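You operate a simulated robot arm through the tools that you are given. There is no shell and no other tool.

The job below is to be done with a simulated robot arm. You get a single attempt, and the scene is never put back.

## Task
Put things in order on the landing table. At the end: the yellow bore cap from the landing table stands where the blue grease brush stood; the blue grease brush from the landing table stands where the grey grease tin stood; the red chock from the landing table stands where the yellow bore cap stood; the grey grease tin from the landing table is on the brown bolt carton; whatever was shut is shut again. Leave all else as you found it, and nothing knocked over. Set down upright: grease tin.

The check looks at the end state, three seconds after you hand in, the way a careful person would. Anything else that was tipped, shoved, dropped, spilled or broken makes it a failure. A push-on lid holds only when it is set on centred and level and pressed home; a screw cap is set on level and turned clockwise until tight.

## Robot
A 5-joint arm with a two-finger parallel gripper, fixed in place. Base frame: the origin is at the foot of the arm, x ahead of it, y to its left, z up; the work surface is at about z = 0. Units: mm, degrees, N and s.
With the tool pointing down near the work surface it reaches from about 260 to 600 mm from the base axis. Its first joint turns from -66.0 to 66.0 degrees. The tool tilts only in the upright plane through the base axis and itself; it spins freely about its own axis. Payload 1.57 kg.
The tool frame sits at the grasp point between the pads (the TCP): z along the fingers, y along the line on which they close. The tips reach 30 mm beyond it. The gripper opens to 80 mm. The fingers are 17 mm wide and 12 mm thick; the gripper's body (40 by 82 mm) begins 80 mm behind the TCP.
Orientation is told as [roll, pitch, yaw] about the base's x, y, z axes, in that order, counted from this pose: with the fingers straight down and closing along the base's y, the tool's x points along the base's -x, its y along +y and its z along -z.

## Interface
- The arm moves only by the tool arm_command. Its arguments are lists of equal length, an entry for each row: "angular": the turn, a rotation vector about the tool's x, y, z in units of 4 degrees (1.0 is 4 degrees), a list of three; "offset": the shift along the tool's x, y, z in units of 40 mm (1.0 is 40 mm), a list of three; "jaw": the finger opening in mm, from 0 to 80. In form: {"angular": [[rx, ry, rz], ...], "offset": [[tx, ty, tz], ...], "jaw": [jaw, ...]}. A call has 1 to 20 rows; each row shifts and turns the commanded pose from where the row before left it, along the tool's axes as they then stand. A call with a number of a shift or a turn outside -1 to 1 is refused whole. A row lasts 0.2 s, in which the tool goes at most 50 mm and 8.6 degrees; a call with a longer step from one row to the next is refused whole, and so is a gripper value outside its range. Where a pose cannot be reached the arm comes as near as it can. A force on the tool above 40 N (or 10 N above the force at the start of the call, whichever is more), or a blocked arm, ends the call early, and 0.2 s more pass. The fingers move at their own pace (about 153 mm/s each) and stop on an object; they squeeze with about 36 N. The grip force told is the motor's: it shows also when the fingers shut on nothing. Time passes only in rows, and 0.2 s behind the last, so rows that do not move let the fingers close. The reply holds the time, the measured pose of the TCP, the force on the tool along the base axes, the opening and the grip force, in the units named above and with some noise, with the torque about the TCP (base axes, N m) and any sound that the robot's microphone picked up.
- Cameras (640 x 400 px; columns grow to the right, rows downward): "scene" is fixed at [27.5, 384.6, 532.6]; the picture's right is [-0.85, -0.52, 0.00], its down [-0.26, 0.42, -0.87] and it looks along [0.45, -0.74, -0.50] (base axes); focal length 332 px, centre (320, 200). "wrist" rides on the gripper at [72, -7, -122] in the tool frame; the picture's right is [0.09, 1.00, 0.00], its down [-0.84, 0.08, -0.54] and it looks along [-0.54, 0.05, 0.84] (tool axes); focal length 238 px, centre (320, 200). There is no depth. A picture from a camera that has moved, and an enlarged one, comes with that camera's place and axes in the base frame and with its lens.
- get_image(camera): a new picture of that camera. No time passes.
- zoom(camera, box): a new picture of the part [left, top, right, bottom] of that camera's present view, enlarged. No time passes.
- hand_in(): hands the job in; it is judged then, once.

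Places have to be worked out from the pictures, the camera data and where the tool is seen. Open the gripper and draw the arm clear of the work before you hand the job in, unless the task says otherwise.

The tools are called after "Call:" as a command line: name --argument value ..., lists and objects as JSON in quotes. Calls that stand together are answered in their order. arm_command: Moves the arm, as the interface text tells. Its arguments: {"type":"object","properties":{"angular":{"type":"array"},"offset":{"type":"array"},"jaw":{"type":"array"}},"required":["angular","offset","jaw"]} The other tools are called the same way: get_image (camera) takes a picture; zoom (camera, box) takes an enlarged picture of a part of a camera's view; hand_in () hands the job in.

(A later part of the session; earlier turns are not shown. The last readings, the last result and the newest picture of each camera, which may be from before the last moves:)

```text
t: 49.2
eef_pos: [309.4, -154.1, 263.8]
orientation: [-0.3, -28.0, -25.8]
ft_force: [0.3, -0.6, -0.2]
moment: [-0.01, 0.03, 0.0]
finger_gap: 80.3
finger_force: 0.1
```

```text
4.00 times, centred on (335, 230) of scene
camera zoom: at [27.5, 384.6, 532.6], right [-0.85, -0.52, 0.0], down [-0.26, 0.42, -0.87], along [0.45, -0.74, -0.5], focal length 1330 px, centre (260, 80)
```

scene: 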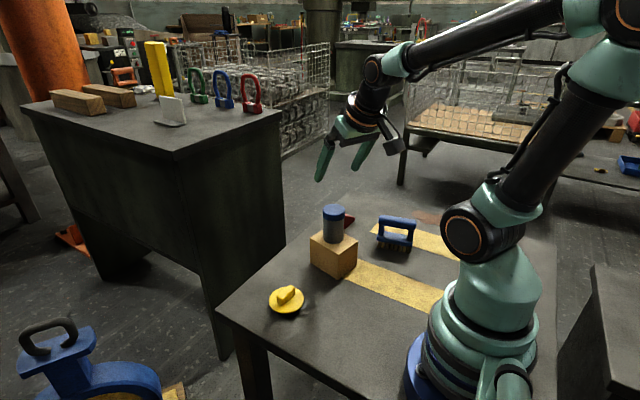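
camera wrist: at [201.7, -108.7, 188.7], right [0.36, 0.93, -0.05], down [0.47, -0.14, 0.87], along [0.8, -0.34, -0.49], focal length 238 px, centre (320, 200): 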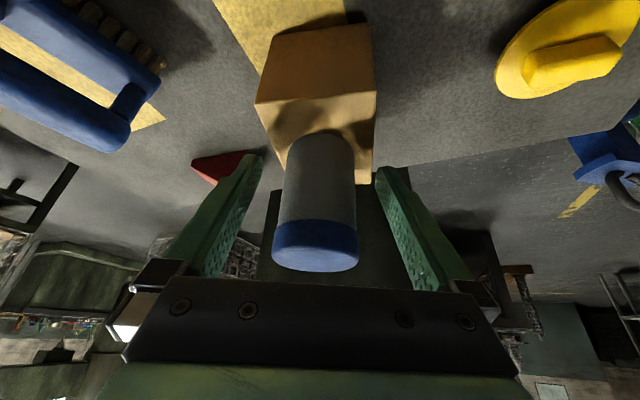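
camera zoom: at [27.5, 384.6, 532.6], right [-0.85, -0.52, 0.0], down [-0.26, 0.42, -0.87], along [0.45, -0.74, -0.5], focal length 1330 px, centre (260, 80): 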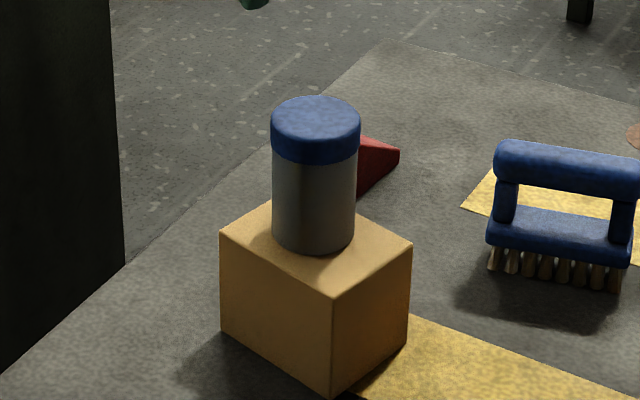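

The tin is perfectly placed. Now the brush: I'll bring the tool vertical, yaw to about +13.8° (closing across the handle) and move to a view over it.

Call:
arm_command --angular '[[0, 1, 0], [0, 1, 0], [0, 1, 0], [0, 1, 0], [0, 1, 0], [0, 1, 0], [0, 1, 0], [0, 0, -0.99], [0, 0, -0.99], [0, 0, -0.99], [0, 0, -0.99], [0, 0, -0.99], [0, 0, -0.99], [0, 0, -0.99], [0, 0, -0.99], [0, 0, -0.99], [0, 0, -0.99], [0, 0, 0]]' --offset '[[0, 0, 0], [0, 0, 0], [0, 0, 0], [0, 0, 0], [0, 0, 0], [0, 0, 0], [0, 0, 0], [0, 0, 0], [0, 0, 0], [0, 0, 0], [0, 0, 0], [0, 0, 0], [0, 0, 0], [0, 0, 0], [0, 0, 0], [0, 0, 0], [0, 0, 0], [0, 0, 0]]' --jaw '[80, 80, 80, 80, 80, 80, 80, 80, 80, 80, 80, 80, 80, 80, 80, 80, 80, 80]'

Call:
arm_command --angular '[[0, 0, 0], [0, 0, 0], [0, 0, 0], [0, 0, 0], [0, 0, 0]]' --offset '[[0.724, -0.723, 0.1875], [0.724, -0.723, 0.1875], [0.724, -0.723, 0.1875], [0.724, -0.723, 0.1875], [0, 0, 0]]' --jaw '[80, 80, 80, 80, 80]'

Call:
get_image --camera "wrist"

Call:
get_image --camera "scene"

```text
t: 53.0
eef_pos: [311.3, -155.2, 263.4]
orientation: [0.0, 0.0, 13.7]
ft_force: [0.8, 0.4, 0.6]
moment: [-0.01, 0.03, 0.0]
finger_gap: 80.1
finger_force: 0.1
```

```text
t: 54.2
eef_pos: [225.8, -294.4, 234.5]
orientation: [-0.1, 0.0, 13.6]
ft_force: [0.4, -0.8, -0.7]
moment: [0.0, 0.01, 0.01]
finger_gap: 80.0
finger_force: 0.0
```

```text
taken
camera wrist: at [156.6, -317.6, 356.8], right [-0.32, 0.95, 0.0], down [0.79, 0.27, 0.54], along [0.51, 0.17, -0.84], focal length 238 px, centre (320, 200)
```

wrist: 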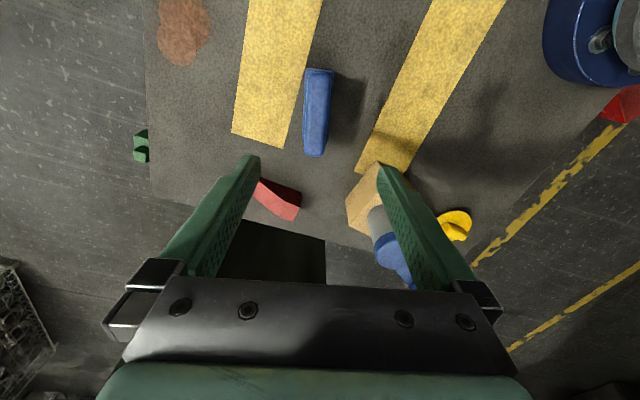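

```text
taken
```

scene: 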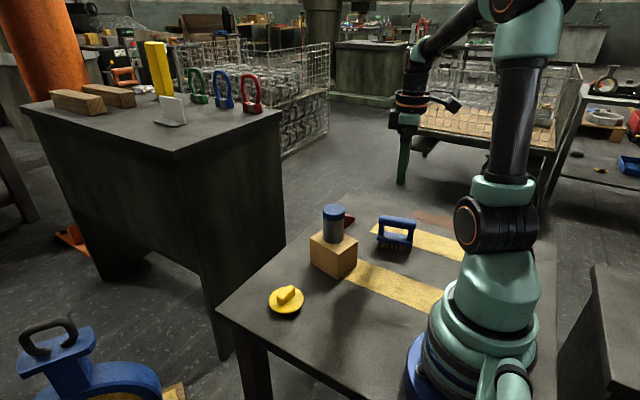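

Call:
zoom --camera "wrist" --box '[260, 50, 380, 170]'

Call:
zoom --camera "scene" --box '[365, 205, 425, 260]'

```text
3.33 times, centred on (320, 110) of wrist
camera zoom: at [156.6, -317.6, 356.8], right [-0.32, 0.95, 0.0], down [0.79, 0.27, 0.54], along [0.51, 0.17, -0.84], focal length 794 px, centre (320, 500)
```

zoom: 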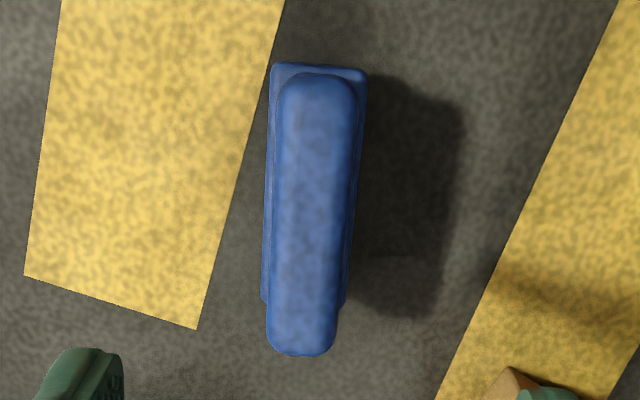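

```text
7.27 times, centred on (395, 232) of scene
camera zoom: at [27.5, 384.6, 532.6], right [-0.85, -0.52, 0.0], down [-0.26, 0.42, -0.87], along [0.45, -0.74, -0.5], focal length 2418 px, centre (-226, -36)
```

zoom: 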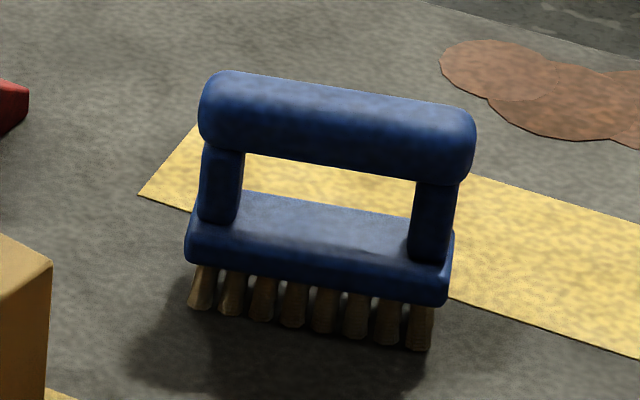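

From both views: the brush centre is at about (220,-299.3), handle axis z≈75, 23 mm wide, angle about 14.5°, with the block top at z≈36. I'll align and descend to z≈85 with the jaws open.

Call:
arm_command --angular '[[0, 0, -0.22], [0, 0, 0], [0, 0, 0], [0, 0, 0], [0, 0, 0], [0, 0, 0]]' --offset '[[0, 0, 0], [0.171, -0.086, 0.9], [0, 0, 0.95], [0, 0, 0.95], [0, 0, 0.94], [0, 0, 0]]' --jaw '[80, 80, 80, 80, 80, 80]'

Call:
get_image --camera "wrist"

Call:
zoom --camera "scene" --box '[350, 170, 450, 270]'

```text
t: 55.6
eef_pos: [219.8, -299.9, 83.9]
orientation: [-0.1, 0.0, 14.5]
ft_force: [-0.6, -0.5, 0.2]
moment: [-0.03, 0.02, -0.05]
finger_gap: 80.1
finger_force: 0.2
```

```text
taken
camera wrist: at [152.1, -324.5, 207.3], right [-0.34, 0.94, 0.0], down [0.79, 0.28, 0.54], along [0.51, 0.18, -0.84], focal length 238 px, centre (320, 200)
```

wrist: 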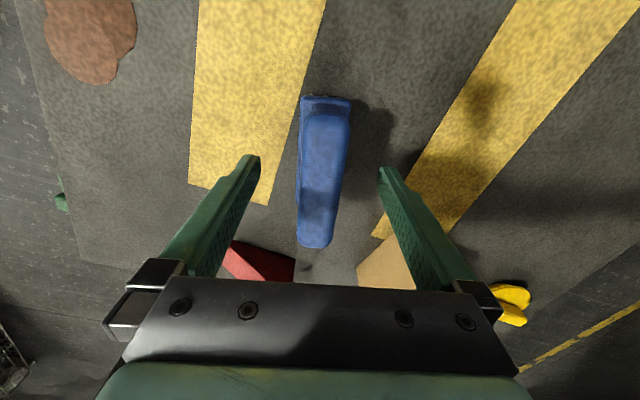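

```text
4.00 times, centred on (400, 220) of scene
camera zoom: at [27.5, 384.6, 532.6], right [-0.85, -0.52, 0.0], down [-0.26, 0.42, -0.87], along [0.45, -0.74, -0.5], focal length 1330 px, centre (0, 120)
```

zoom: 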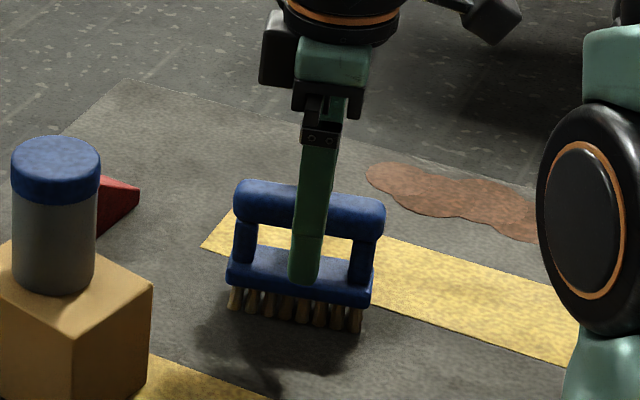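

It's aligned on the centre of the handle. I'll lower 8 mm to TCP z≈76 and close on the handle.

Call:
arm_command --angular '[[0, 0, 0], [0, 0, 0], [0, 0, 0], [0, 0, 0], [0, 0, 0], [0, 0, 0], [0, 0, 0]]' --offset '[[0, 0, 0.2], [0, 0, 0], [0, 0, 0], [0, 0, 0], [0, 0, 0], [0, 0, 0], [0, 0, 0]]' --jaw '[80, 65, 50, 38, 28, 16, 16]'

Call:
get_image --camera "wrist"

Call:
zoom --camera "scene" --box '[350, 170, 450, 270]'

```text
t: 57.2
eef_pos: [221.1, -302.0, 77.4]
orientation: [-0.1, 0.0, 14.5]
ft_force: [-0.2, 0.2, -0.4]
moment: [0.01, -0.01, -0.03]
finger_gap: 25.8
finger_force: 36.0
```

```text
taken
camera wrist: at [152.3, -324.4, 199.7], right [-0.34, 0.94, 0.0], down [0.79, 0.28, 0.54], along [0.51, 0.18, -0.84], focal length 238 px, centre (320, 200)
```

wrist: 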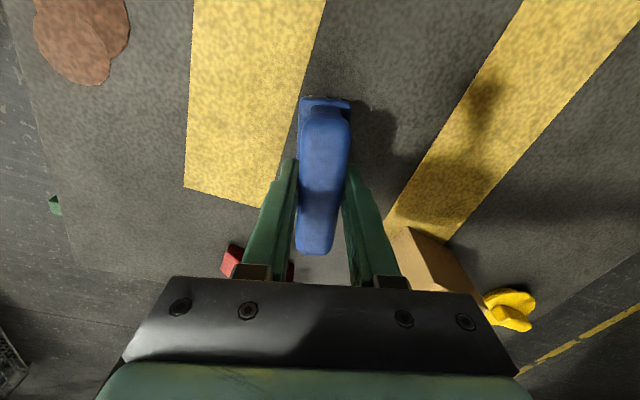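

```text
4.00 times, centred on (400, 220) of scene
camera zoom: at [27.5, 384.6, 532.6], right [-0.85, -0.52, 0.0], down [-0.26, 0.42, -0.87], along [0.45, -0.74, -0.5], focal length 1330 px, centre (0, 120)
```

zoom: 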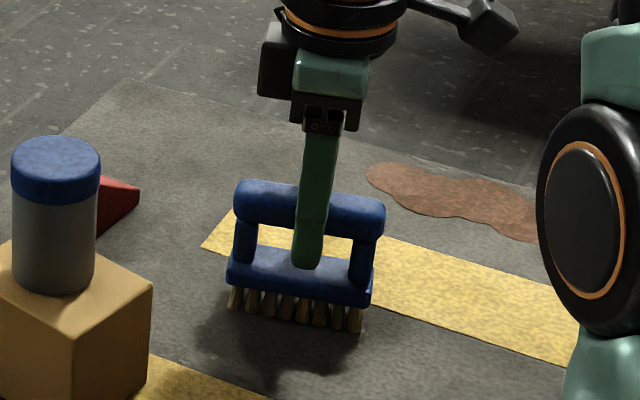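

The brush is gripped (25.8 mm) and didn't shift. I'll lift 120 mm and carry it over the tin's old spot at (302,-438.7).

Call:
arm_command --angular '[[0, 0, 0], [0, 0, 0], [0, 0, 0], [0, 0, 0], [0, 0, 0], [0, 0, 0], [0, 0, 0], [0, 0, 0], [0, 0, 0]]' --offset '[[0, 0, -0.3], [0, 0, -0.9], [0, 0, -0.9], [0, 0, -0.9], [-0.279, -0.9675, 0], [-0.279, -0.9675, 0], [-0.279, -0.9675, 0], [-0.279, -0.9675, 0], [0, 0, 0]]' --jaw '[16, 16, 16, 16, 16, 16, 16, 16, 16]'

Call:
get_image --camera "wrist"

Call:
get_image --camera "scene"

```text
t: 59.2
eef_pos: [303.8, -439.6, 196.3]
orientation: [0.1, 0.0, 14.5]
ft_force: [0.3, -0.5, -1.9]
moment: [-0.02, 0.03, 0.0]
finger_gap: 25.5
finger_force: 35.9
```

```text
taken
camera wrist: at [234.2, -463.0, 319.3], right [-0.34, 0.94, 0.0], down [0.79, 0.28, 0.54], along [0.51, 0.18, -0.84], focal length 238 px, centre (320, 200)
```

wrist: 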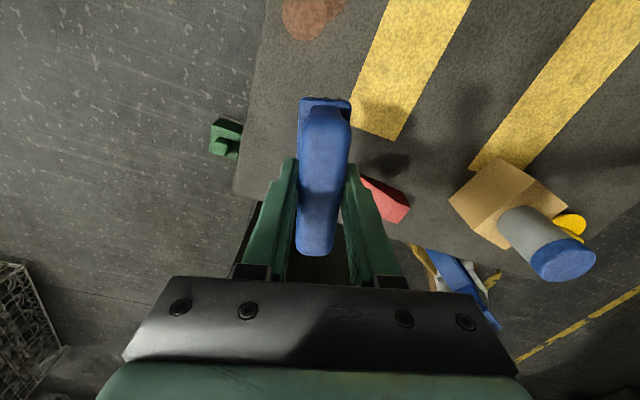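

```text
taken
```

scene: 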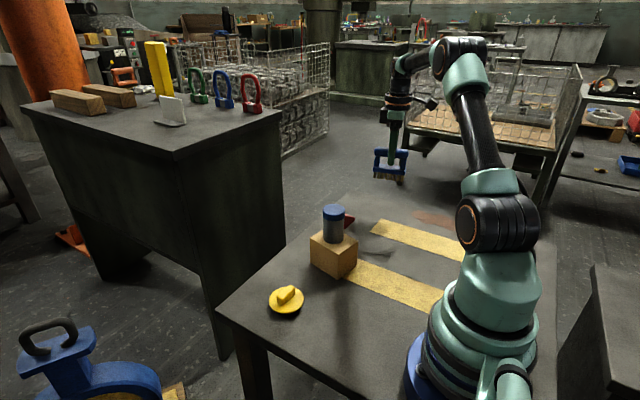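

The brush is over the tin's old spot. I'll lower 112 mm, then in small steps until contact.

Call:
arm_command --angular '[[0, 0, 0], [0, 0, 0], [0, 0, 0], [0, 0, 0], [0, 0, 0], [0, 0, 0]]' --offset '[[0, 0, 0.9], [0, 0, 0.9], [0, 0, 0.7], [0, 0, 0.2], [0, 0, 0.1], [0, 0, 0]]' --jaw '[16, 16, 16, 16, 16, 16]'

Call:
zoom --camera "scene" --box '[350, 150, 450, 250]'

Call:
arm_command --angular '[[0, 0, 0], [0, 0, 0], [0, 0, 0]]' --offset '[[0, 0, 0.06], [0, 0, 0.05], [0, 0, 0]]' --jaw '[16, 16, 16]'

```text
t: 60.6
eef_pos: [302.7, -439.6, 84.8]
orientation: [-0.1, 0.0, 14.5]
ft_force: [-0.4, 0.6, -2.5]
moment: [-0.02, -0.03, -0.03]
finger_gap: 25.6
finger_force: 36.3
```

```text
4.00 times, centred on (400, 200) of scene
camera zoom: at [27.5, 384.6, 532.6], right [-0.85, -0.52, 0.0], down [-0.26, 0.42, -0.87], along [0.45, -0.74, -0.5], focal length 1330 px, centre (0, 200)
```

zoom: 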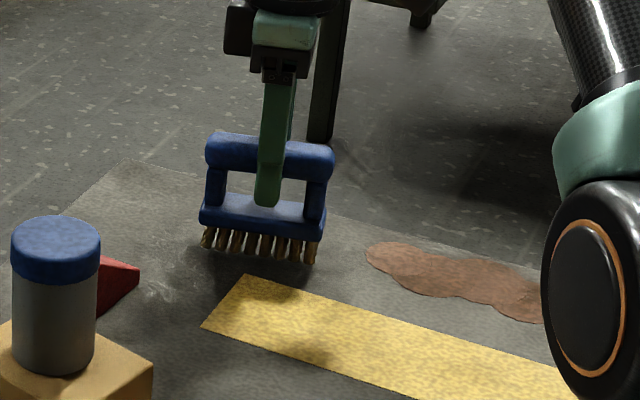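

```text
t: 61.4
eef_pos: [303.0, -439.1, 81.0]
orientation: [-0.1, 0.0, 14.4]
ft_force: [1.4, 0.1, -1.5]
moment: [0.0, 0.01, 0.05]
finger_gap: 25.7
finger_force: 35.6
```

No contact yet at z≈81; I'll continue in 1.5–2 mm steps.

Call:
arm_command --angular '[[0, 0, 0], [0, 0, 0], [0, 0, 0]]' --offset '[[0, 0, 0.04], [0, 0, 0.03], [0, 0, 0]]' --jaw '[16, 16, 16]'

Call:
arm_command --angular '[[0, 0, 0], [0, 0, 0]]' --offset '[[0, 0, 0.025], [0, 0, 0]]' --jaw '[16, 16]'

```text
t: 62.2
eef_pos: [302.7, -439.8, 78.2]
orientation: [-0.1, 0.0, 14.5]
ft_force: [-0.7, 0.1, -1.2]
moment: [-0.01, 0.01, 0.0]
finger_gap: 25.4
finger_force: 36.1
```

```text
t: 62.8
eef_pos: [303.1, -440.1, 77.1]
orientation: [-0.1, 0.0, 14.5]
ft_force: [-1.3, 0.1, 4.1]
moment: [0.1, 0.19, 0.04]
finger_gap: 25.4
finger_force: 35.8
```

Bristles touched the table (4 N). I'll open the jaws and rise clear.

Call:
arm_command --angular '[[0, 0, 0], [0, 0, 0], [0, 0, 0], [0, 0, 0], [0, 0, 0], [0, 0, 0], [0, 0, 0], [0, 0, 0]]' --offset '[[0, 0, 0], [0, 0, 0], [0, 0, 0], [0, 0, -0.2], [0, 0, -0.8], [0, 0, -0.95], [0, 0, -0.95], [0, 0, 0]]' --jaw '[35, 55, 75, 80, 80, 80, 80, 80]'

Call:
get_image --camera "wrist"

Call:
get_image --camera "scene"

Call:
zoom --camera "scene" --box '[350, 150, 450, 250]'

```text
t: 64.6
eef_pos: [302.2, -438.5, 192.4]
orientation: [0.0, -0.1, 14.5]
ft_force: [-0.2, 0.3, 0.8]
moment: [0.01, 0.04, 0.01]
finger_gap: 79.9
finger_force: 0.0
```

```text
taken
camera wrist: at [232.3, -462.2, 314.3], right [-0.34, 0.94, 0.0], down [0.79, 0.28, 0.54], along [0.51, 0.18, -0.84], focal length 238 px, centre (320, 200)
```

wrist: 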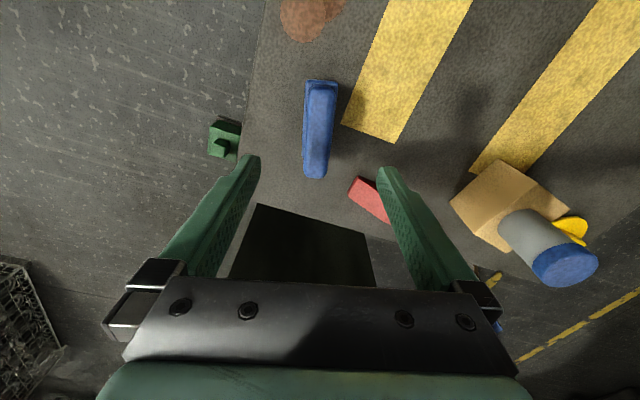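

```text
taken
```

scene: 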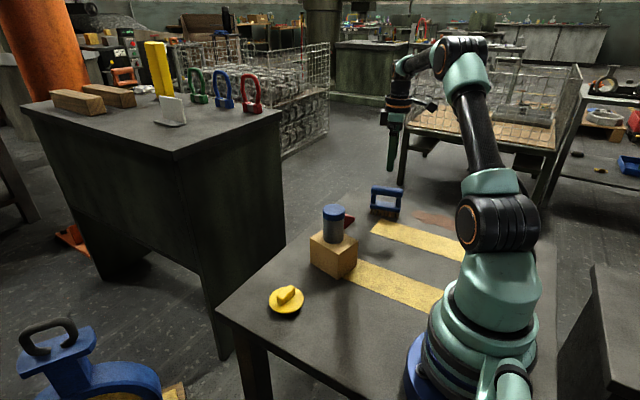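

```text
4.00 times, centred on (400, 200) of scene
camera zoom: at [27.5, 384.6, 532.6], right [-0.85, -0.52, 0.0], down [-0.26, 0.42, -0.87], along [0.45, -0.74, -0.5], focal length 1330 px, centre (0, 200)
```

zoom: 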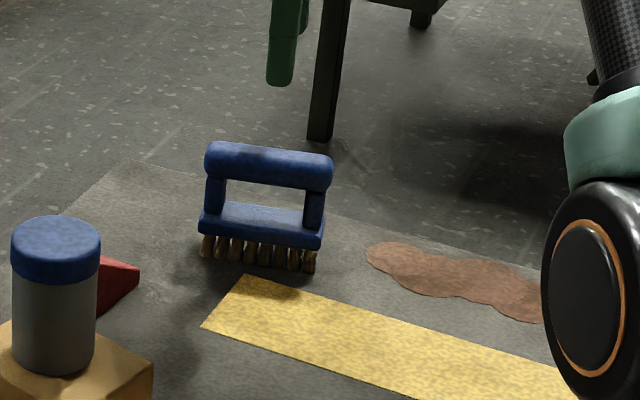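

The brush stands where the tin was. Next is the bore cap at about (342,1): I'll rise and traverse to it at z≈260.

Call:
arm_command --angular '[[0, 0, 0], [0, 0, 0], [0, 0, 0], [0, 0, 0], [0, 0, 0], [0, 0, 0], [0, 0, 0], [0, 0, 0], [0, 0, 0], [0, 0, 0], [0, 0, 0], [0, 0, 0], [0, 0, 0], [0, 0, 0], [0, 0, 0]]' --offset '[[0, 0, -0.9], [0, 0, -0.8], [-0.308, 0.867, 0], [-0.308, 0.867, 0], [-0.308, 0.867, 0], [-0.308, 0.867, 0], [-0.308, 0.867, 0], [-0.308, 0.867, 0], [-0.308, 0.867, 0], [-0.308, 0.867, 0], [-0.308, 0.867, 0], [-0.308, 0.867, 0], [-0.308, 0.867, 0], [-0.308, 0.867, 0], [0, 0, 0]]' --jaw '[80, 80, 80, 80, 80, 80, 80, 80, 80, 80, 80, 80, 80, 80, 80]'

Call:
arm_command --angular '[[0, 0, -1], [0, 0, -1], [0, 0, -1], [0, 0, -1], [0, 0, -1], [0, 0, -1], [0, 0, -1], [0, 0, -1], [0, 0, -1], [0, 0, -1], [0, 0, -1], [0, 0, -1], [0, 0, -1], [0, 0, -1], [0, 0, -1], [0, 0, -1], [0, 0, -1], [0, 0, 0]]' --offset '[[0, 0, 0], [0, 0, 0], [0, 0, 0], [0, 0, 0], [0, 0, 0], [0, 0, 0], [0, 0, 0], [0, 0, 0], [0, 0, 0], [0, 0, 0], [0, 0, 0], [0, 0, 0], [0, 0, 0], [0, 0, 0], [0, 0, 0], [0, 0, 0], [0, 0, 0], [0, 0, 0]]' --jaw '[80, 80, 80, 80, 80, 80, 80, 80, 80, 80, 80, 80, 80, 80, 80, 80, 80, 80]'

Call:
get_image --camera "wrist"

Call:
get_image --camera "scene"

```text
t: 67.8
eef_pos: [342.6, 1.3, 257.2]
orientation: [0.0, 0.2, 14.6]
ft_force: [0.2, -0.4, -0.1]
moment: [-0.01, 0.03, 0.01]
finger_gap: 80.2
finger_force: 0.0
```

```text
t: 71.6
eef_pos: [342.4, 1.6, 259.1]
orientation: [0.1, -0.1, 82.5]
ft_force: [0.7, -0.5, 0.2]
moment: [0.02, -0.02, 0.02]
finger_gap: 80.0
finger_force: 0.1
```

```text
taken
camera wrist: at [338.5, -70.3, 382.0], right [-1.0, 0.04, 0.0], down [0.03, 0.84, 0.54], along [0.02, 0.54, -0.84], focal length 238 px, centre (320, 200)
```

wrist: 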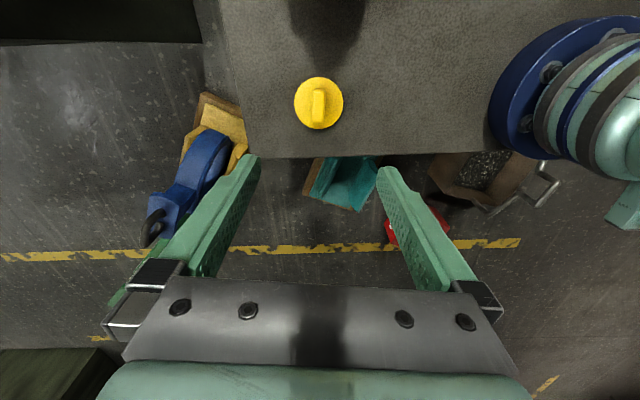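

```text
taken
```

scene: 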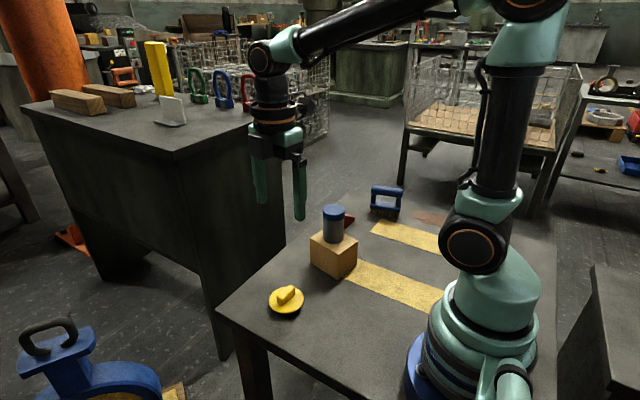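

Call:
zoom --camera "wrist" --box '[270, 55, 370, 155]'

Call:
zoom --camera "scene" --box '[255, 270, 320, 330]'

```text
4.00 times, centred on (320, 105) of wrist
camera zoom: at [338.5, -70.3, 382.0], right [-1.0, 0.04, 0.0], down [0.03, 0.84, 0.54], along [0.02, 0.54, -0.84], focal length 953 px, centre (320, 580)
```

zoom: 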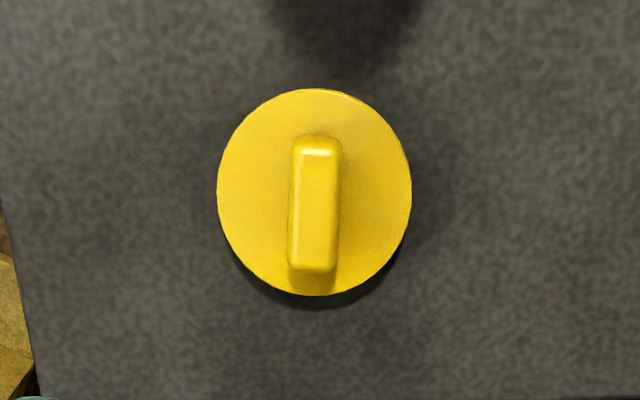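

```text
6.67 times, centred on (288, 300) of scene
camera zoom: at [27.5, 384.6, 532.6], right [-0.85, -0.52, 0.0], down [-0.26, 0.42, -0.87], along [0.45, -0.74, -0.5], focal length 2217 px, centre (537, -467)
```

zoom: 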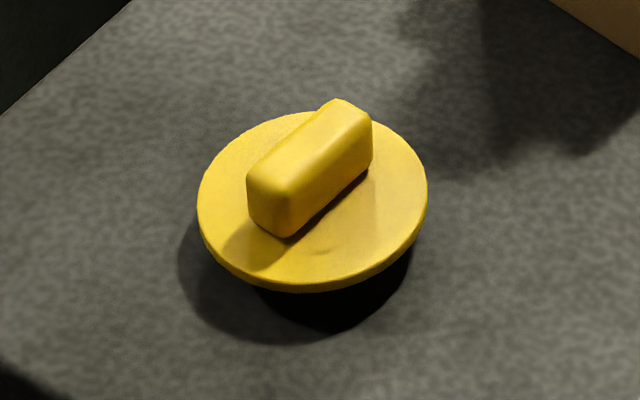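

The cap's disc centre is at about (343.3,-1), the knob about 17×42 mm at 85° with its top near z 30, and the disc top near z 10–14. I'll align the yaw and go down to TCP z≈50 (tips ≈20) with the jaws at 50.

Call:
arm_command --angular '[[0, 0, -0.72], [0, 0, 0], [0, 0, 0], [0, 0, 0], [0, 0, 0], [0, 0, 0], [0, 0, 0], [0, 0, 0]]' --offset '[[0, 0, 0], [0.064, -0.02, 0.9], [0, 0, 0.9], [0, 0, 0.9], [0, 0, 0.9], [0, 0, 0.9], [0, 0, 0.72], [0, 0, 0]]' --jaw '[50, 50, 50, 50, 50, 50, 50, 50]'

Call:
get_image --camera "wrist"

Call:
zoom --camera "scene" --box '[240, 240, 340, 330]'

```text
t: 73.4
eef_pos: [343.8, -3.7, 51.3]
orientation: [0.0, 0.0, 85.4]
ft_force: [0.2, -0.1, 0.3]
moment: [0.0, 0.03, -0.03]
finger_gap: 49.9
finger_force: 0.1
```

```text
taken
camera wrist: at [343.8, -75.1, 173.4], right [-1.0, -0.01, 0.0], down [-0.01, 0.84, 0.54], along [-0.01, 0.54, -0.84], focal length 238 px, centre (320, 200)
```

wrist: 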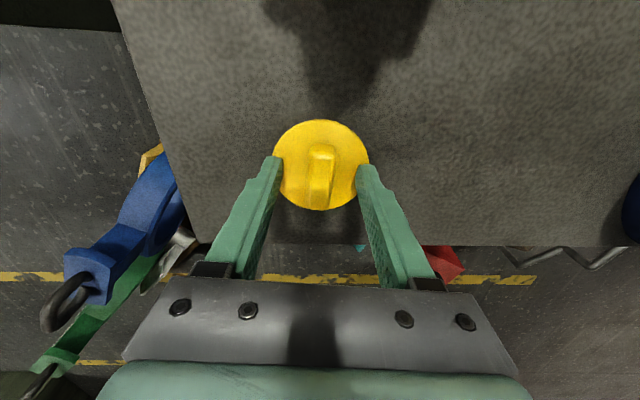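

```text
4.44 times, centred on (290, 285) of scene
camera zoom: at [27.5, 384.6, 532.6], right [-0.85, -0.52, 0.0], down [-0.26, 0.42, -0.87], along [0.45, -0.74, -0.5], focal length 1478 px, centre (453, -178)
```

zoom: 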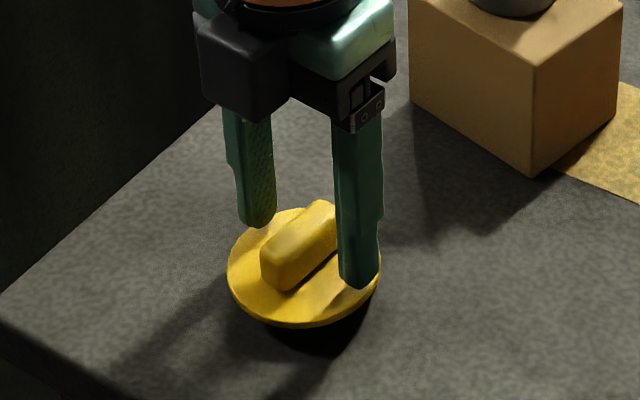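

Fingers straddle the knob. I'll lower 4 mm more and close.

Call:
arm_command --angular '[[0, 0, 0], [0, 0, 0], [0, 0, 0], [0, 0, 0], [0, 0, 0], [0, 0, 0]]' --offset '[[0, 0, 0.1], [0, 0, 0], [0, 0, 0], [0, 0, 0], [0, 0, 0], [0, 0, 0]]' --jaw '[50, 40, 30, 20, 10, 10]'

Call:
get_image --camera "wrist"

Call:
zoom --camera "scene" --box '[240, 240, 340, 330]'

```text
t: 74.8
eef_pos: [342.2, -4.0, 47.3]
orientation: [0.1, 0.0, 85.4]
ft_force: [-0.7, 0.3, 0.0]
moment: [-0.02, 0.0, 0.0]
finger_gap: 16.6
finger_force: 31.6
```

```text
taken
camera wrist: at [343.3, -74.5, 169.7], right [-1.0, -0.01, 0.0], down [-0.01, 0.84, 0.54], along [-0.01, 0.54, -0.84], focal length 238 px, centre (320, 200)
```

wrist: 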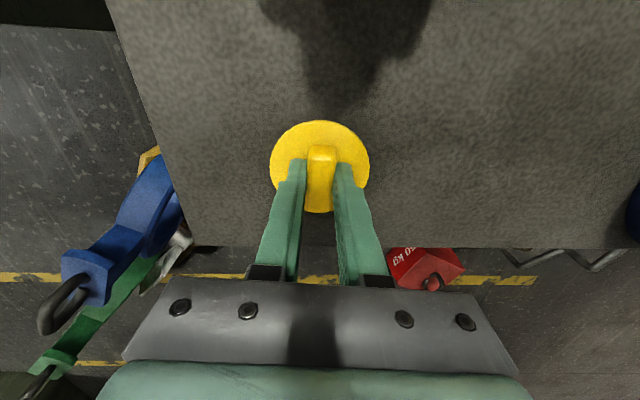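

```text
4.44 times, centred on (290, 285) of scene
camera zoom: at [27.5, 384.6, 532.6], right [-0.85, -0.52, 0.0], down [-0.26, 0.42, -0.87], along [0.45, -0.74, -0.5], focal length 1478 px, centre (453, -178)
```

zoom: 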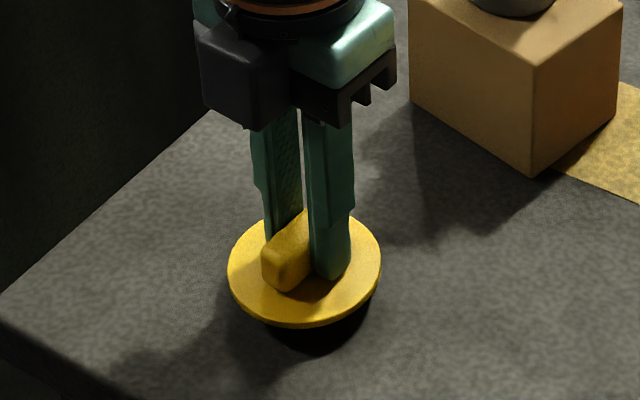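

The knob is gripped (16.6 mm). I'll lift 190 mm to clear the tin and traverse to the old brush spot (219.9,-299.4), allowing for the disc centre being about 2 mm +y of the TCP.

Call:
arm_command --angular '[[0, 0, 0], [0, 0, 0], [0, 0, 0], [0, 0, 0], [0, 0, 0], [0, 0, 0], [0, 0, 0]]' --offset '[[0, 0, 0], [0, 0, -0.25], [0, 0, -0.9], [0, 0, -0.95], [0, 0, -0.95], [0, 0, -0.95], [0, 0, -0.75]]' --jaw '[10, 10, 10, 10, 10, 10, 10]'

Call:
get_image --camera "wrist"

Call:
arm_command --angular '[[0, 0, 0], [0, 0, 0], [0, 0, 0], [0, 0, 0], [0, 0, 0], [0, 0, 0], [0, 0, 0], [0, 0, 0], [0, 0, 0], [0, 0, 0]]' --offset '[[0.853, 0.273, 0], [0.853, 0.273, 0], [0.853, 0.273, 0], [0.853, 0.273, 0], [0.853, 0.273, 0], [0.853, 0.273, 0], [0.853, 0.273, 0], [0.853, 0.273, 0], [0.853, 0.273, 0], [0, 0, 0]]' --jaw '[10, 10, 10, 10, 10, 10, 10, 10, 10, 10]'

Call:
get_image --camera "wrist"

Call:
get_image --camera "scene"

```text
t: 76.4
eef_pos: [343.0, -1.3, 236.5]
orientation: [0.1, 0.0, 85.3]
ft_force: [0.1, -0.5, -0.3]
moment: [0.0, -0.03, -0.01]
finger_gap: 16.8
finger_force: 31.5
```

```text
taken
camera wrist: at [342.5, -72.4, 359.6], right [-1.0, -0.01, 0.0], down [-0.01, 0.84, 0.54], along [-0.01, 0.54, -0.84], focal length 238 px, centre (320, 200)
```

wrist: 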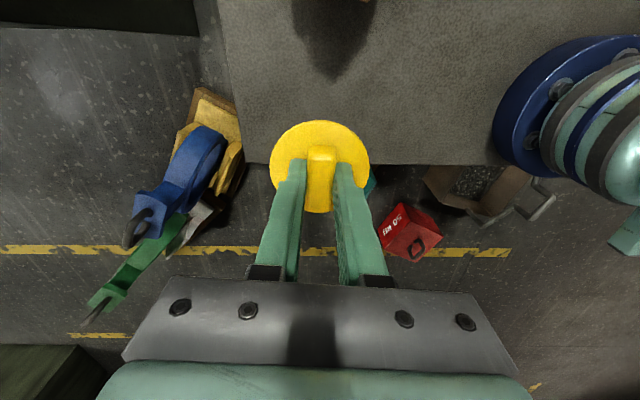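

```text
t: 78.6
eef_pos: [219.9, -303.0, 235.7]
orientation: [0.0, 0.1, 85.3]
ft_force: [0.0, 0.7, -0.6]
moment: [-0.01, -0.01, -0.02]
finger_gap: 16.4
finger_force: 31.1
```

```text
taken
camera wrist: at [219.7, -372.1, 358.9], right [-1.0, -0.01, 0.0], down [-0.01, 0.84, 0.54], along [-0.01, 0.54, -0.84], focal length 238 px, centre (320, 200)
```

wrist: 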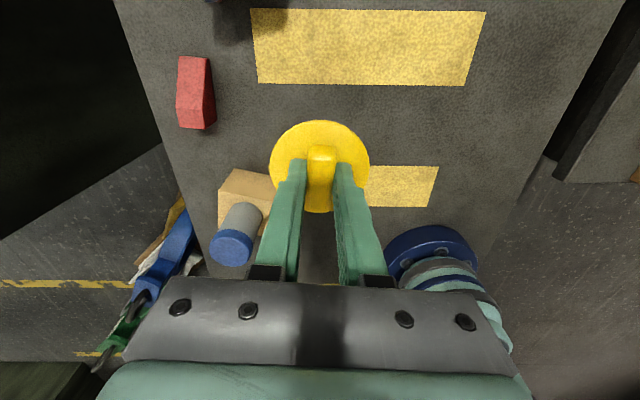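

```text
taken
```

scene: 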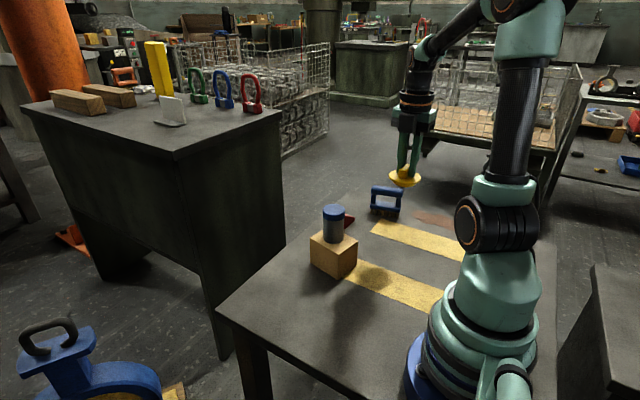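

The cap is over the old brush spot. I'll lower 182 mm, then creep down to contact.

Call:
arm_command --angular '[[0, 0, 0], [0, 0, 0], [0, 0, 0], [0, 0, 0], [0, 0, 0], [0, 0, 0], [0, 0, 0]]' --offset '[[0, 0, 0.95], [0, 0, 0.95], [0, 0, 0.95], [0, 0, 0.95], [0, 0, 0.55], [0, 0, 0.2], [0, 0, 0]]' --jaw '[10, 10, 10, 10, 10, 10, 10]'

Call:
get_image --camera "wrist"

Call:
zoom --camera "scene" --box '[350, 170, 450, 270]'

```text
t: 80.2
eef_pos: [221.1, -300.2, 54.8]
orientation: [0.0, 0.2, 85.4]
ft_force: [-0.7, -0.5, 0.2]
moment: [-0.01, 0.01, -0.02]
finger_gap: 16.6
finger_force: 32.5
```

```text
taken
camera wrist: at [220.0, -371.4, 177.4], right [-1.0, -0.01, 0.0], down [-0.01, 0.84, 0.54], along [-0.01, 0.54, -0.84], focal length 238 px, centre (320, 200)
```

wrist: 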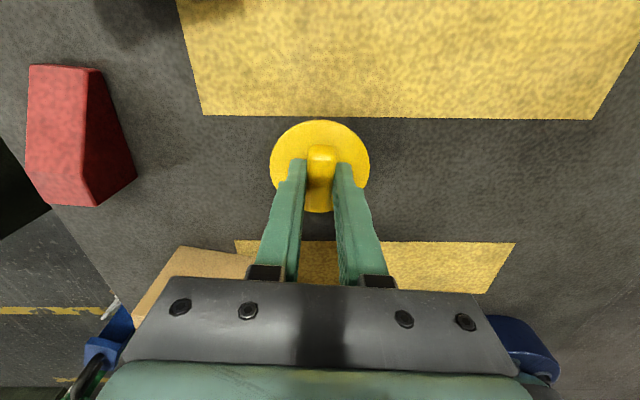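

```text
4.00 times, centred on (400, 220) of scene
camera zoom: at [27.5, 384.6, 532.6], right [-0.85, -0.52, 0.0], down [-0.26, 0.42, -0.87], along [0.45, -0.74, -0.5], focal length 1330 px, centre (0, 120)
```

zoom: 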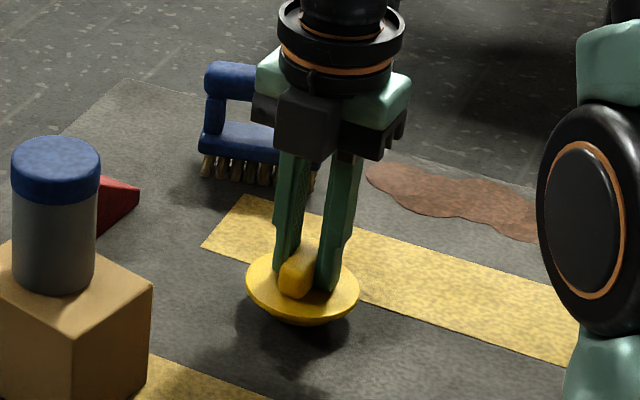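

I'll zoom in to check the cap's position against the brush's former footprint before setting it down.

Call:
zoom --camera "scene" --box '[365, 205, 425, 260]'

```text
7.27 times, centred on (395, 232) of scene
camera zoom: at [27.5, 384.6, 532.6], right [-0.85, -0.52, 0.0], down [-0.26, 0.42, -0.87], along [0.45, -0.74, -0.5], focal length 2418 px, centre (-226, -36)
```

zoom: 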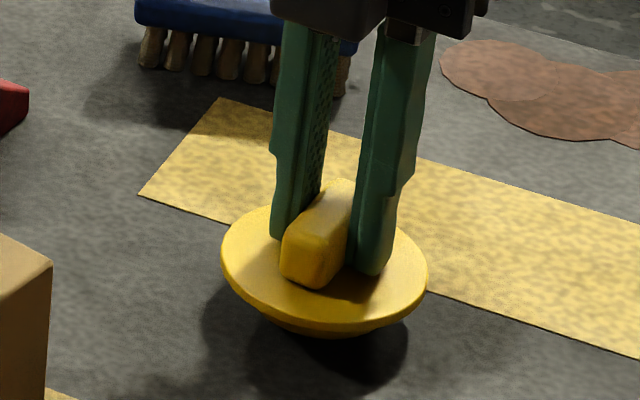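

Relative to the same scene view, the cap is within about 2 mm of the brush's former centre. I'll creep down to contact.

Call:
arm_command --angular '[[0, 0, 0], [0, 0, 0], [0, 0, 0]]' --offset '[[0, 0, 0.08], [0, 0, 0.06], [0, 0, 0]]' --jaw '[10, 10, 10]'

Call:
arm_command --angular '[[0, 0, 0], [0, 0, 0]]' --offset '[[0, 0, 0.035], [0, 0, 0]]' --jaw '[10, 10]'

```text
t: 81.0
eef_pos: [219.8, -299.6, 49.6]
orientation: [-0.1, 0.1, 85.4]
ft_force: [0.1, 0.3, -1.2]
moment: [0.02, -0.01, 0.02]
finger_gap: 16.7
finger_force: 31.9
```

```text
t: 81.6
eef_pos: [221.4, -301.1, 48.1]
orientation: [0.0, 0.2, 85.4]
ft_force: [-0.9, 0.2, -0.6]
moment: [-0.01, 0.04, -0.02]
finger_gap: 17.0
finger_force: 31.7
```

No contact yet; about 1 mm more.

Call:
arm_command --angular '[[0, 0, 0], [0, 0, 0]]' --offset '[[0, 0, 0.025], [0, 0, 0]]' --jaw '[10, 10]'

```text
t: 82.2
eef_pos: [221.6, -299.0, 47.7]
orientation: [-0.1, 0.0, 85.4]
ft_force: [0.7, -0.6, -0.4]
moment: [0.0, 0.02, 0.01]
finger_gap: 16.5
finger_force: 31.6
```

Call:
arm_command --angular '[[0, 0, 0], [0, 0, 0]]' --offset '[[0, 0, 0.02], [0, 0, 0]]' --jaw '[10, 10]'

```text
t: 82.8
eef_pos: [219.2, -300.6, 46.7]
orientation: [0.0, -0.1, 85.3]
ft_force: [-0.4, 4.7, 16.1]
moment: [0.3, 0.09, 0.02]
finger_gap: 16.8
finger_force: 32.3
```

Contact (16 N). I'll relieve slightly, open to about 50 and rise.

Call:
arm_command --angular '[[0, 0, 0], [0, 0, 0], [0, 0, 0], [0, 0, 0], [0, 0, 0], [0, 0, 0], [0, 0, 0], [0, 0, 0]]' --offset '[[0, 0, -0.012], [0, 0, 0], [0, 0, 0], [0, 0, -0.25], [0, 0, -0.9], [0, 0, -0.95], [0, 0, -0.95], [0, 0, 0]]' --jaw '[10, 30, 50, 50, 60, 80, 80, 80]'

Call:
get_image --camera "wrist"

Call:
zoom --camera "scene" --box '[350, 170, 450, 270]'

```text
t: 84.6
eef_pos: [219.4, -300.8, 169.6]
orientation: [0.0, 0.0, 85.3]
ft_force: [0.0, -0.4, 0.0]
moment: [0.0, 0.03, 0.0]
finger_gap: 80.4
finger_force: 0.1
```

```text
taken
camera wrist: at [219.1, -372.6, 291.4], right [-1.0, -0.01, 0.0], down [-0.01, 0.84, 0.54], along [-0.01, 0.54, -0.84], focal length 238 px, centre (320, 200)
```

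wrist: 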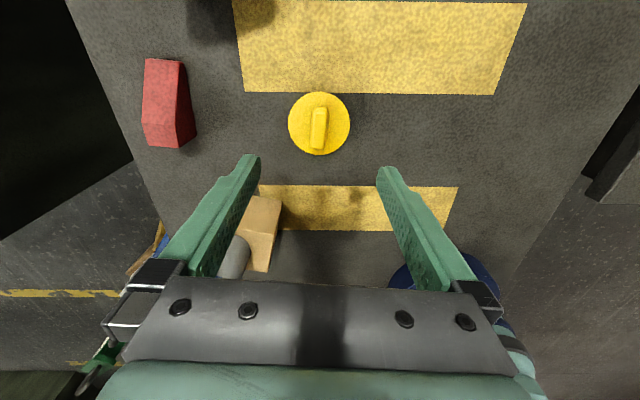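

```text
4.00 times, centred on (400, 220) of scene
camera zoom: at [27.5, 384.6, 532.6], right [-0.85, -0.52, 0.0], down [-0.26, 0.42, -0.87], along [0.45, -0.74, -0.5], focal length 1330 px, centre (0, 120)
```

zoom: 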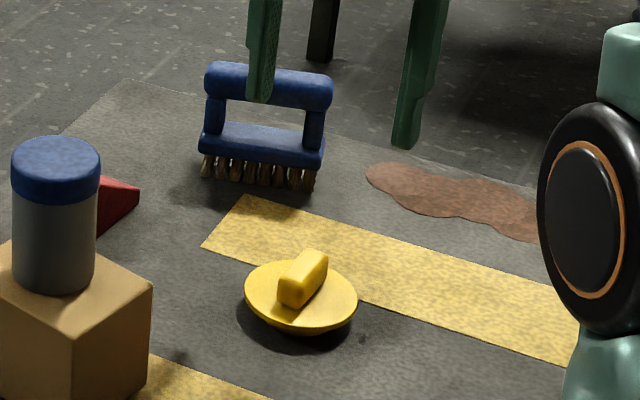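

The disc might be slightly tilted; I'll zoom in to check.

Call:
zoom --camera "scene" --box '[365, 205, 425, 260]'

Call:
zoom --camera "wrist" --box '[270, 75, 370, 175]'

```text
7.27 times, centred on (395, 232) of scene
camera zoom: at [27.5, 384.6, 532.6], right [-0.85, -0.52, 0.0], down [-0.26, 0.42, -0.87], along [0.45, -0.74, -0.5], focal length 2418 px, centre (-226, -36)
```

zoom: 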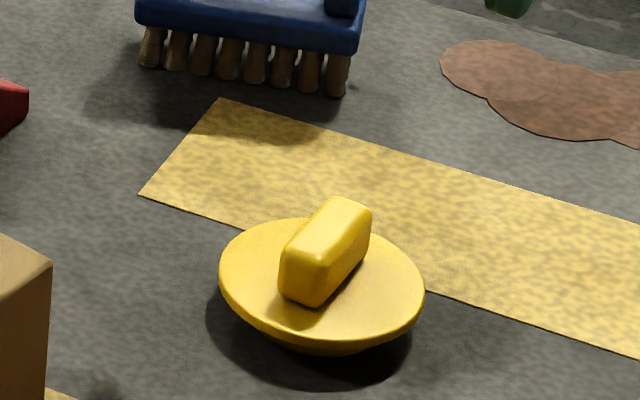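

```text
4.00 times, centred on (320, 125) of wrist
camera zoom: at [219.1, -372.6, 291.4], right [-1.0, -0.01, 0.0], down [-0.01, 0.84, 0.54], along [-0.01, 0.54, -0.84], focal length 953 px, centre (320, 500)
```

zoom: 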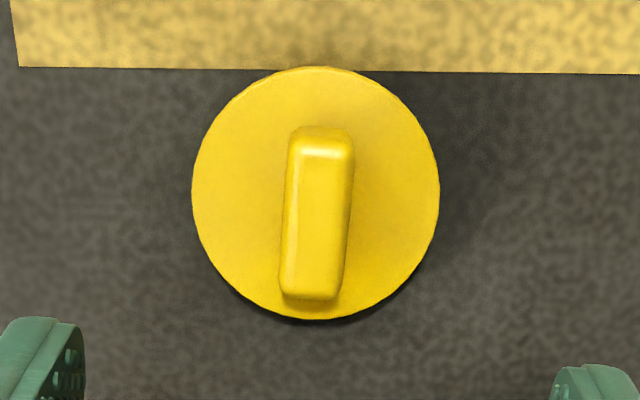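

The cap does look tilted by several degrees, with the right side low in the scene view. It may still be rocking on a rounded underside, so I'll wait a couple of seconds and look again.

Call:
arm_command --angular '[[0, 0, 0], [0, 0, 0], [0, 0, 0], [0, 0, 0], [0, 0, 0], [0, 0, 0], [0, 0, 0], [0, 0, 0], [0, 0, 0], [0, 0, 0]]' --offset '[[0, 0, 0], [0, 0, 0], [0, 0, 0], [0, 0, 0], [0, 0, 0], [0, 0, 0], [0, 0, 0], [0, 0, 0], [0, 0, 0], [0, 0, 0]]' --jaw '[80, 80, 80, 80, 80, 80, 80, 80, 80, 80]'

Call:
zoom --camera "scene" --box '[365, 205, 425, 260]'

Call:
zoom --camera "wrist" --box '[270, 75, 370, 175]'

```text
t: 86.8
eef_pos: [220.1, -301.9, 168.1]
orientation: [-0.1, 0.1, 85.4]
ft_force: [-0.2, 1.2, -0.6]
moment: [0.04, 0.02, 0.0]
finger_gap: 80.1
finger_force: 0.0
```

```text
7.27 times, centred on (395, 232) of scene
camera zoom: at [27.5, 384.6, 532.6], right [-0.85, -0.52, 0.0], down [-0.26, 0.42, -0.87], along [0.45, -0.74, -0.5], focal length 2418 px, centre (-226, -36)
```

zoom: 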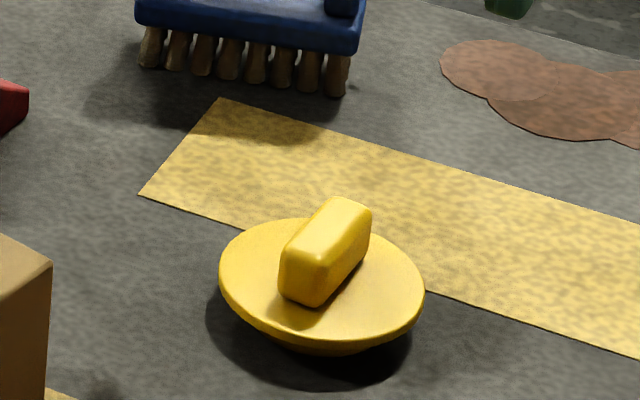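

```text
4.00 times, centred on (320, 125) of wrist
camera zoom: at [219.1, -372.7, 291.0], right [-1.0, -0.01, 0.0], down [-0.01, 0.84, 0.54], along [-0.01, 0.54, -0.84], focal length 953 px, centre (320, 500)
```

zoom: 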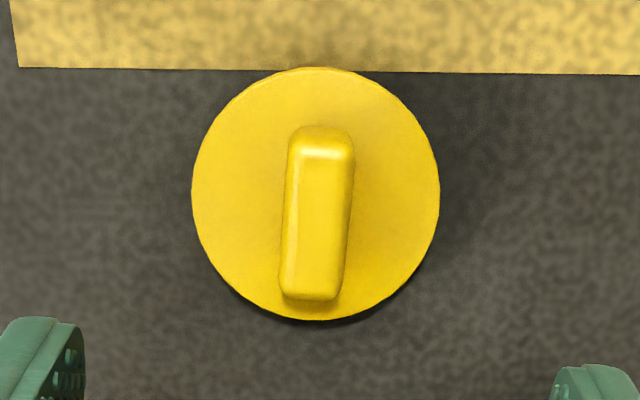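

Working through the perspective, a level disc at that image position should look sheared exactly like this, so the cap is level and in place. Now I'll go over the red chock at about (385,-320) for a view.

Call:
arm_command --angular '[[0, 0, 0], [0, 0, 0], [0, 0, 0], [0, 0, 0], [0, 0, 0], [0, 0, 0]]' --offset '[[0, 0, -0.9], [0.109, -0.98, -0.1], [0.109, -0.98, -0.1], [0.109, -0.98, -0.1], [0.109, -0.98, -0.1], [0, 0, 0]]' --jaw '[80, 80, 80, 80, 80, 80]'

Call:
get_image --camera "wrist"

Call:
zoom --camera "scene" --box '[300, 190, 380, 240]'

```text
t: 88.2
eef_pos: [374.9, -328.8, 222.0]
orientation: [-0.1, 0.0, 85.5]
ft_force: [-0.3, -0.2, 0.3]
moment: [-0.02, 0.01, -0.01]
finger_gap: 79.8
finger_force: 0.1
```

```text
taken
camera wrist: at [374.2, -399.9, 344.7], right [-1.0, -0.01, 0.0], down [-0.01, 0.84, 0.54], along [-0.01, 0.54, -0.84], focal length 238 px, centre (320, 200)
```

wrist: 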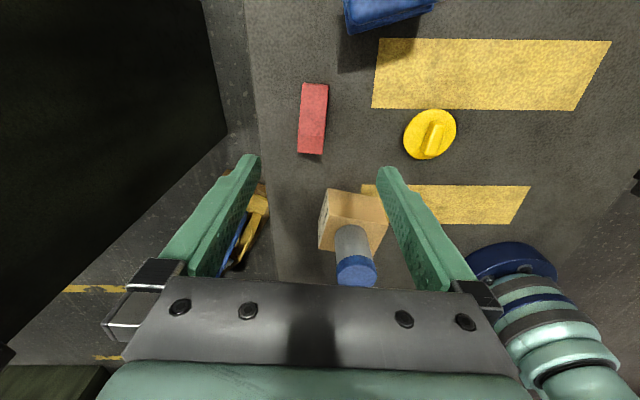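

```text
8.00 times, centred on (340, 215) of scene
camera zoom: at [27.5, 384.6, 532.6], right [-0.85, -0.52, 0.0], down [-0.26, 0.42, -0.87], along [0.45, -0.74, -0.5], focal length 2660 px, centre (160, 80)
```

zoom: 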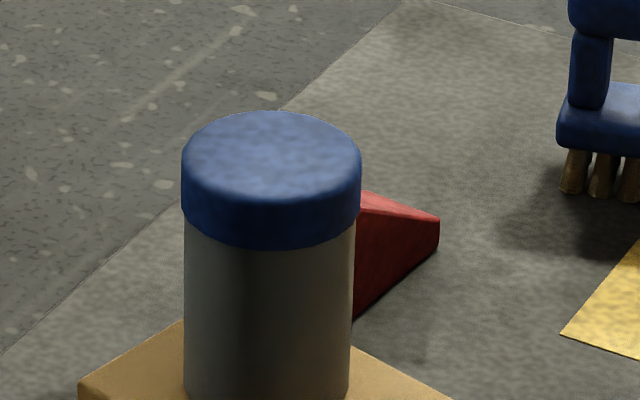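

Call:
zoom --camera "wrist" --box '[265, 70, 365, 170]'

```text
4.00 times, centred on (315, 120) of wrist
camera zoom: at [374.2, -399.9, 344.7], right [-1.0, -0.01, 0.0], down [-0.01, 0.84, 0.54], along [-0.01, 0.54, -0.84], focal length 953 px, centre (340, 520)
```

zoom: 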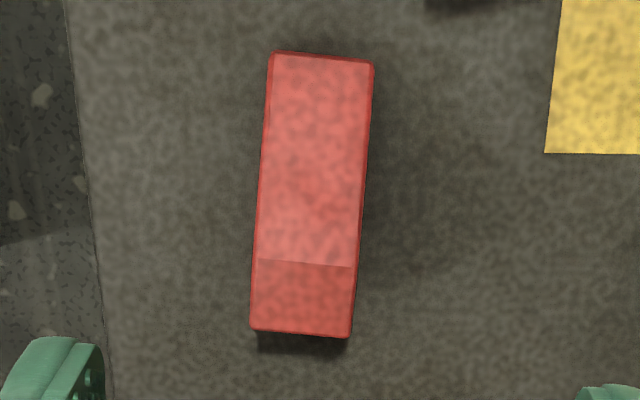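

The chock is about 82×34 mm, centred near (383,-319) with its long axis at 85.5°. Its high end (~42) faces +y and its mass centre is near y≈-311. I'll move over that point and down to z≈70.

Call:
arm_command --angular '[[0, 0, 0], [0, 0, 0], [0, 0, 0], [0, 0, 0], [0, 0, 0]]' --offset '[[-0.4225, -0.225, 0.8], [0, 0, 0.95], [0, 0, 0.95], [0, 0, 0.95], [0, 0, 0.15]]' --jaw '[70, 70, 70, 70, 70]'

Call:
get_image --camera "wrist"

Call:
get_image --camera "scene"

```text
t: 89.4
eef_pos: [383.4, -312.7, 69.6]
orientation: [0.1, 0.0, 85.4]
ft_force: [-0.3, 0.1, 0.2]
moment: [0.01, 0.0, -0.03]
finger_gap: 70.4
finger_force: 0.1
```

```text
taken
camera wrist: at [384.2, -384.8, 191.3], right [-1.0, -0.01, 0.0], down [-0.01, 0.84, 0.54], along [-0.01, 0.54, -0.84], focal length 238 px, centre (320, 200)
```

wrist: 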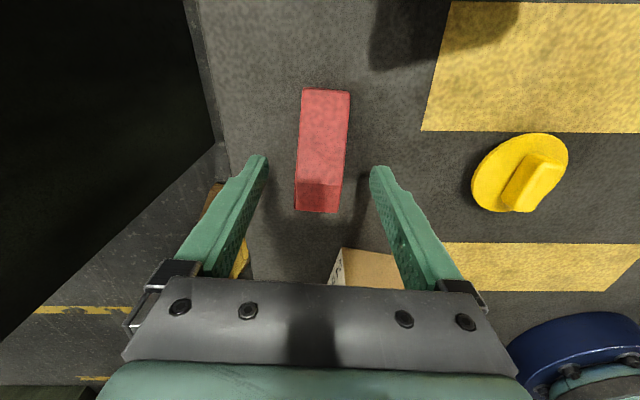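

```text
taken
```

scene: 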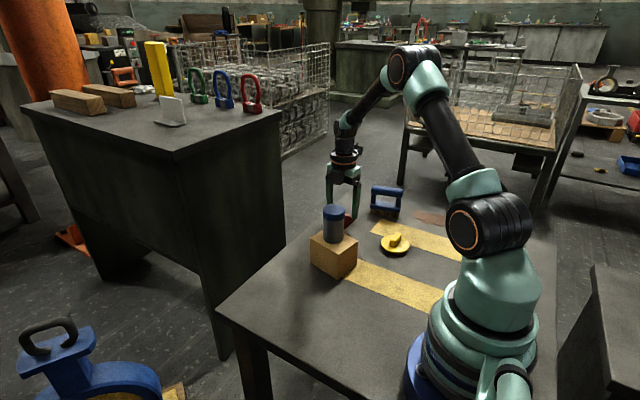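

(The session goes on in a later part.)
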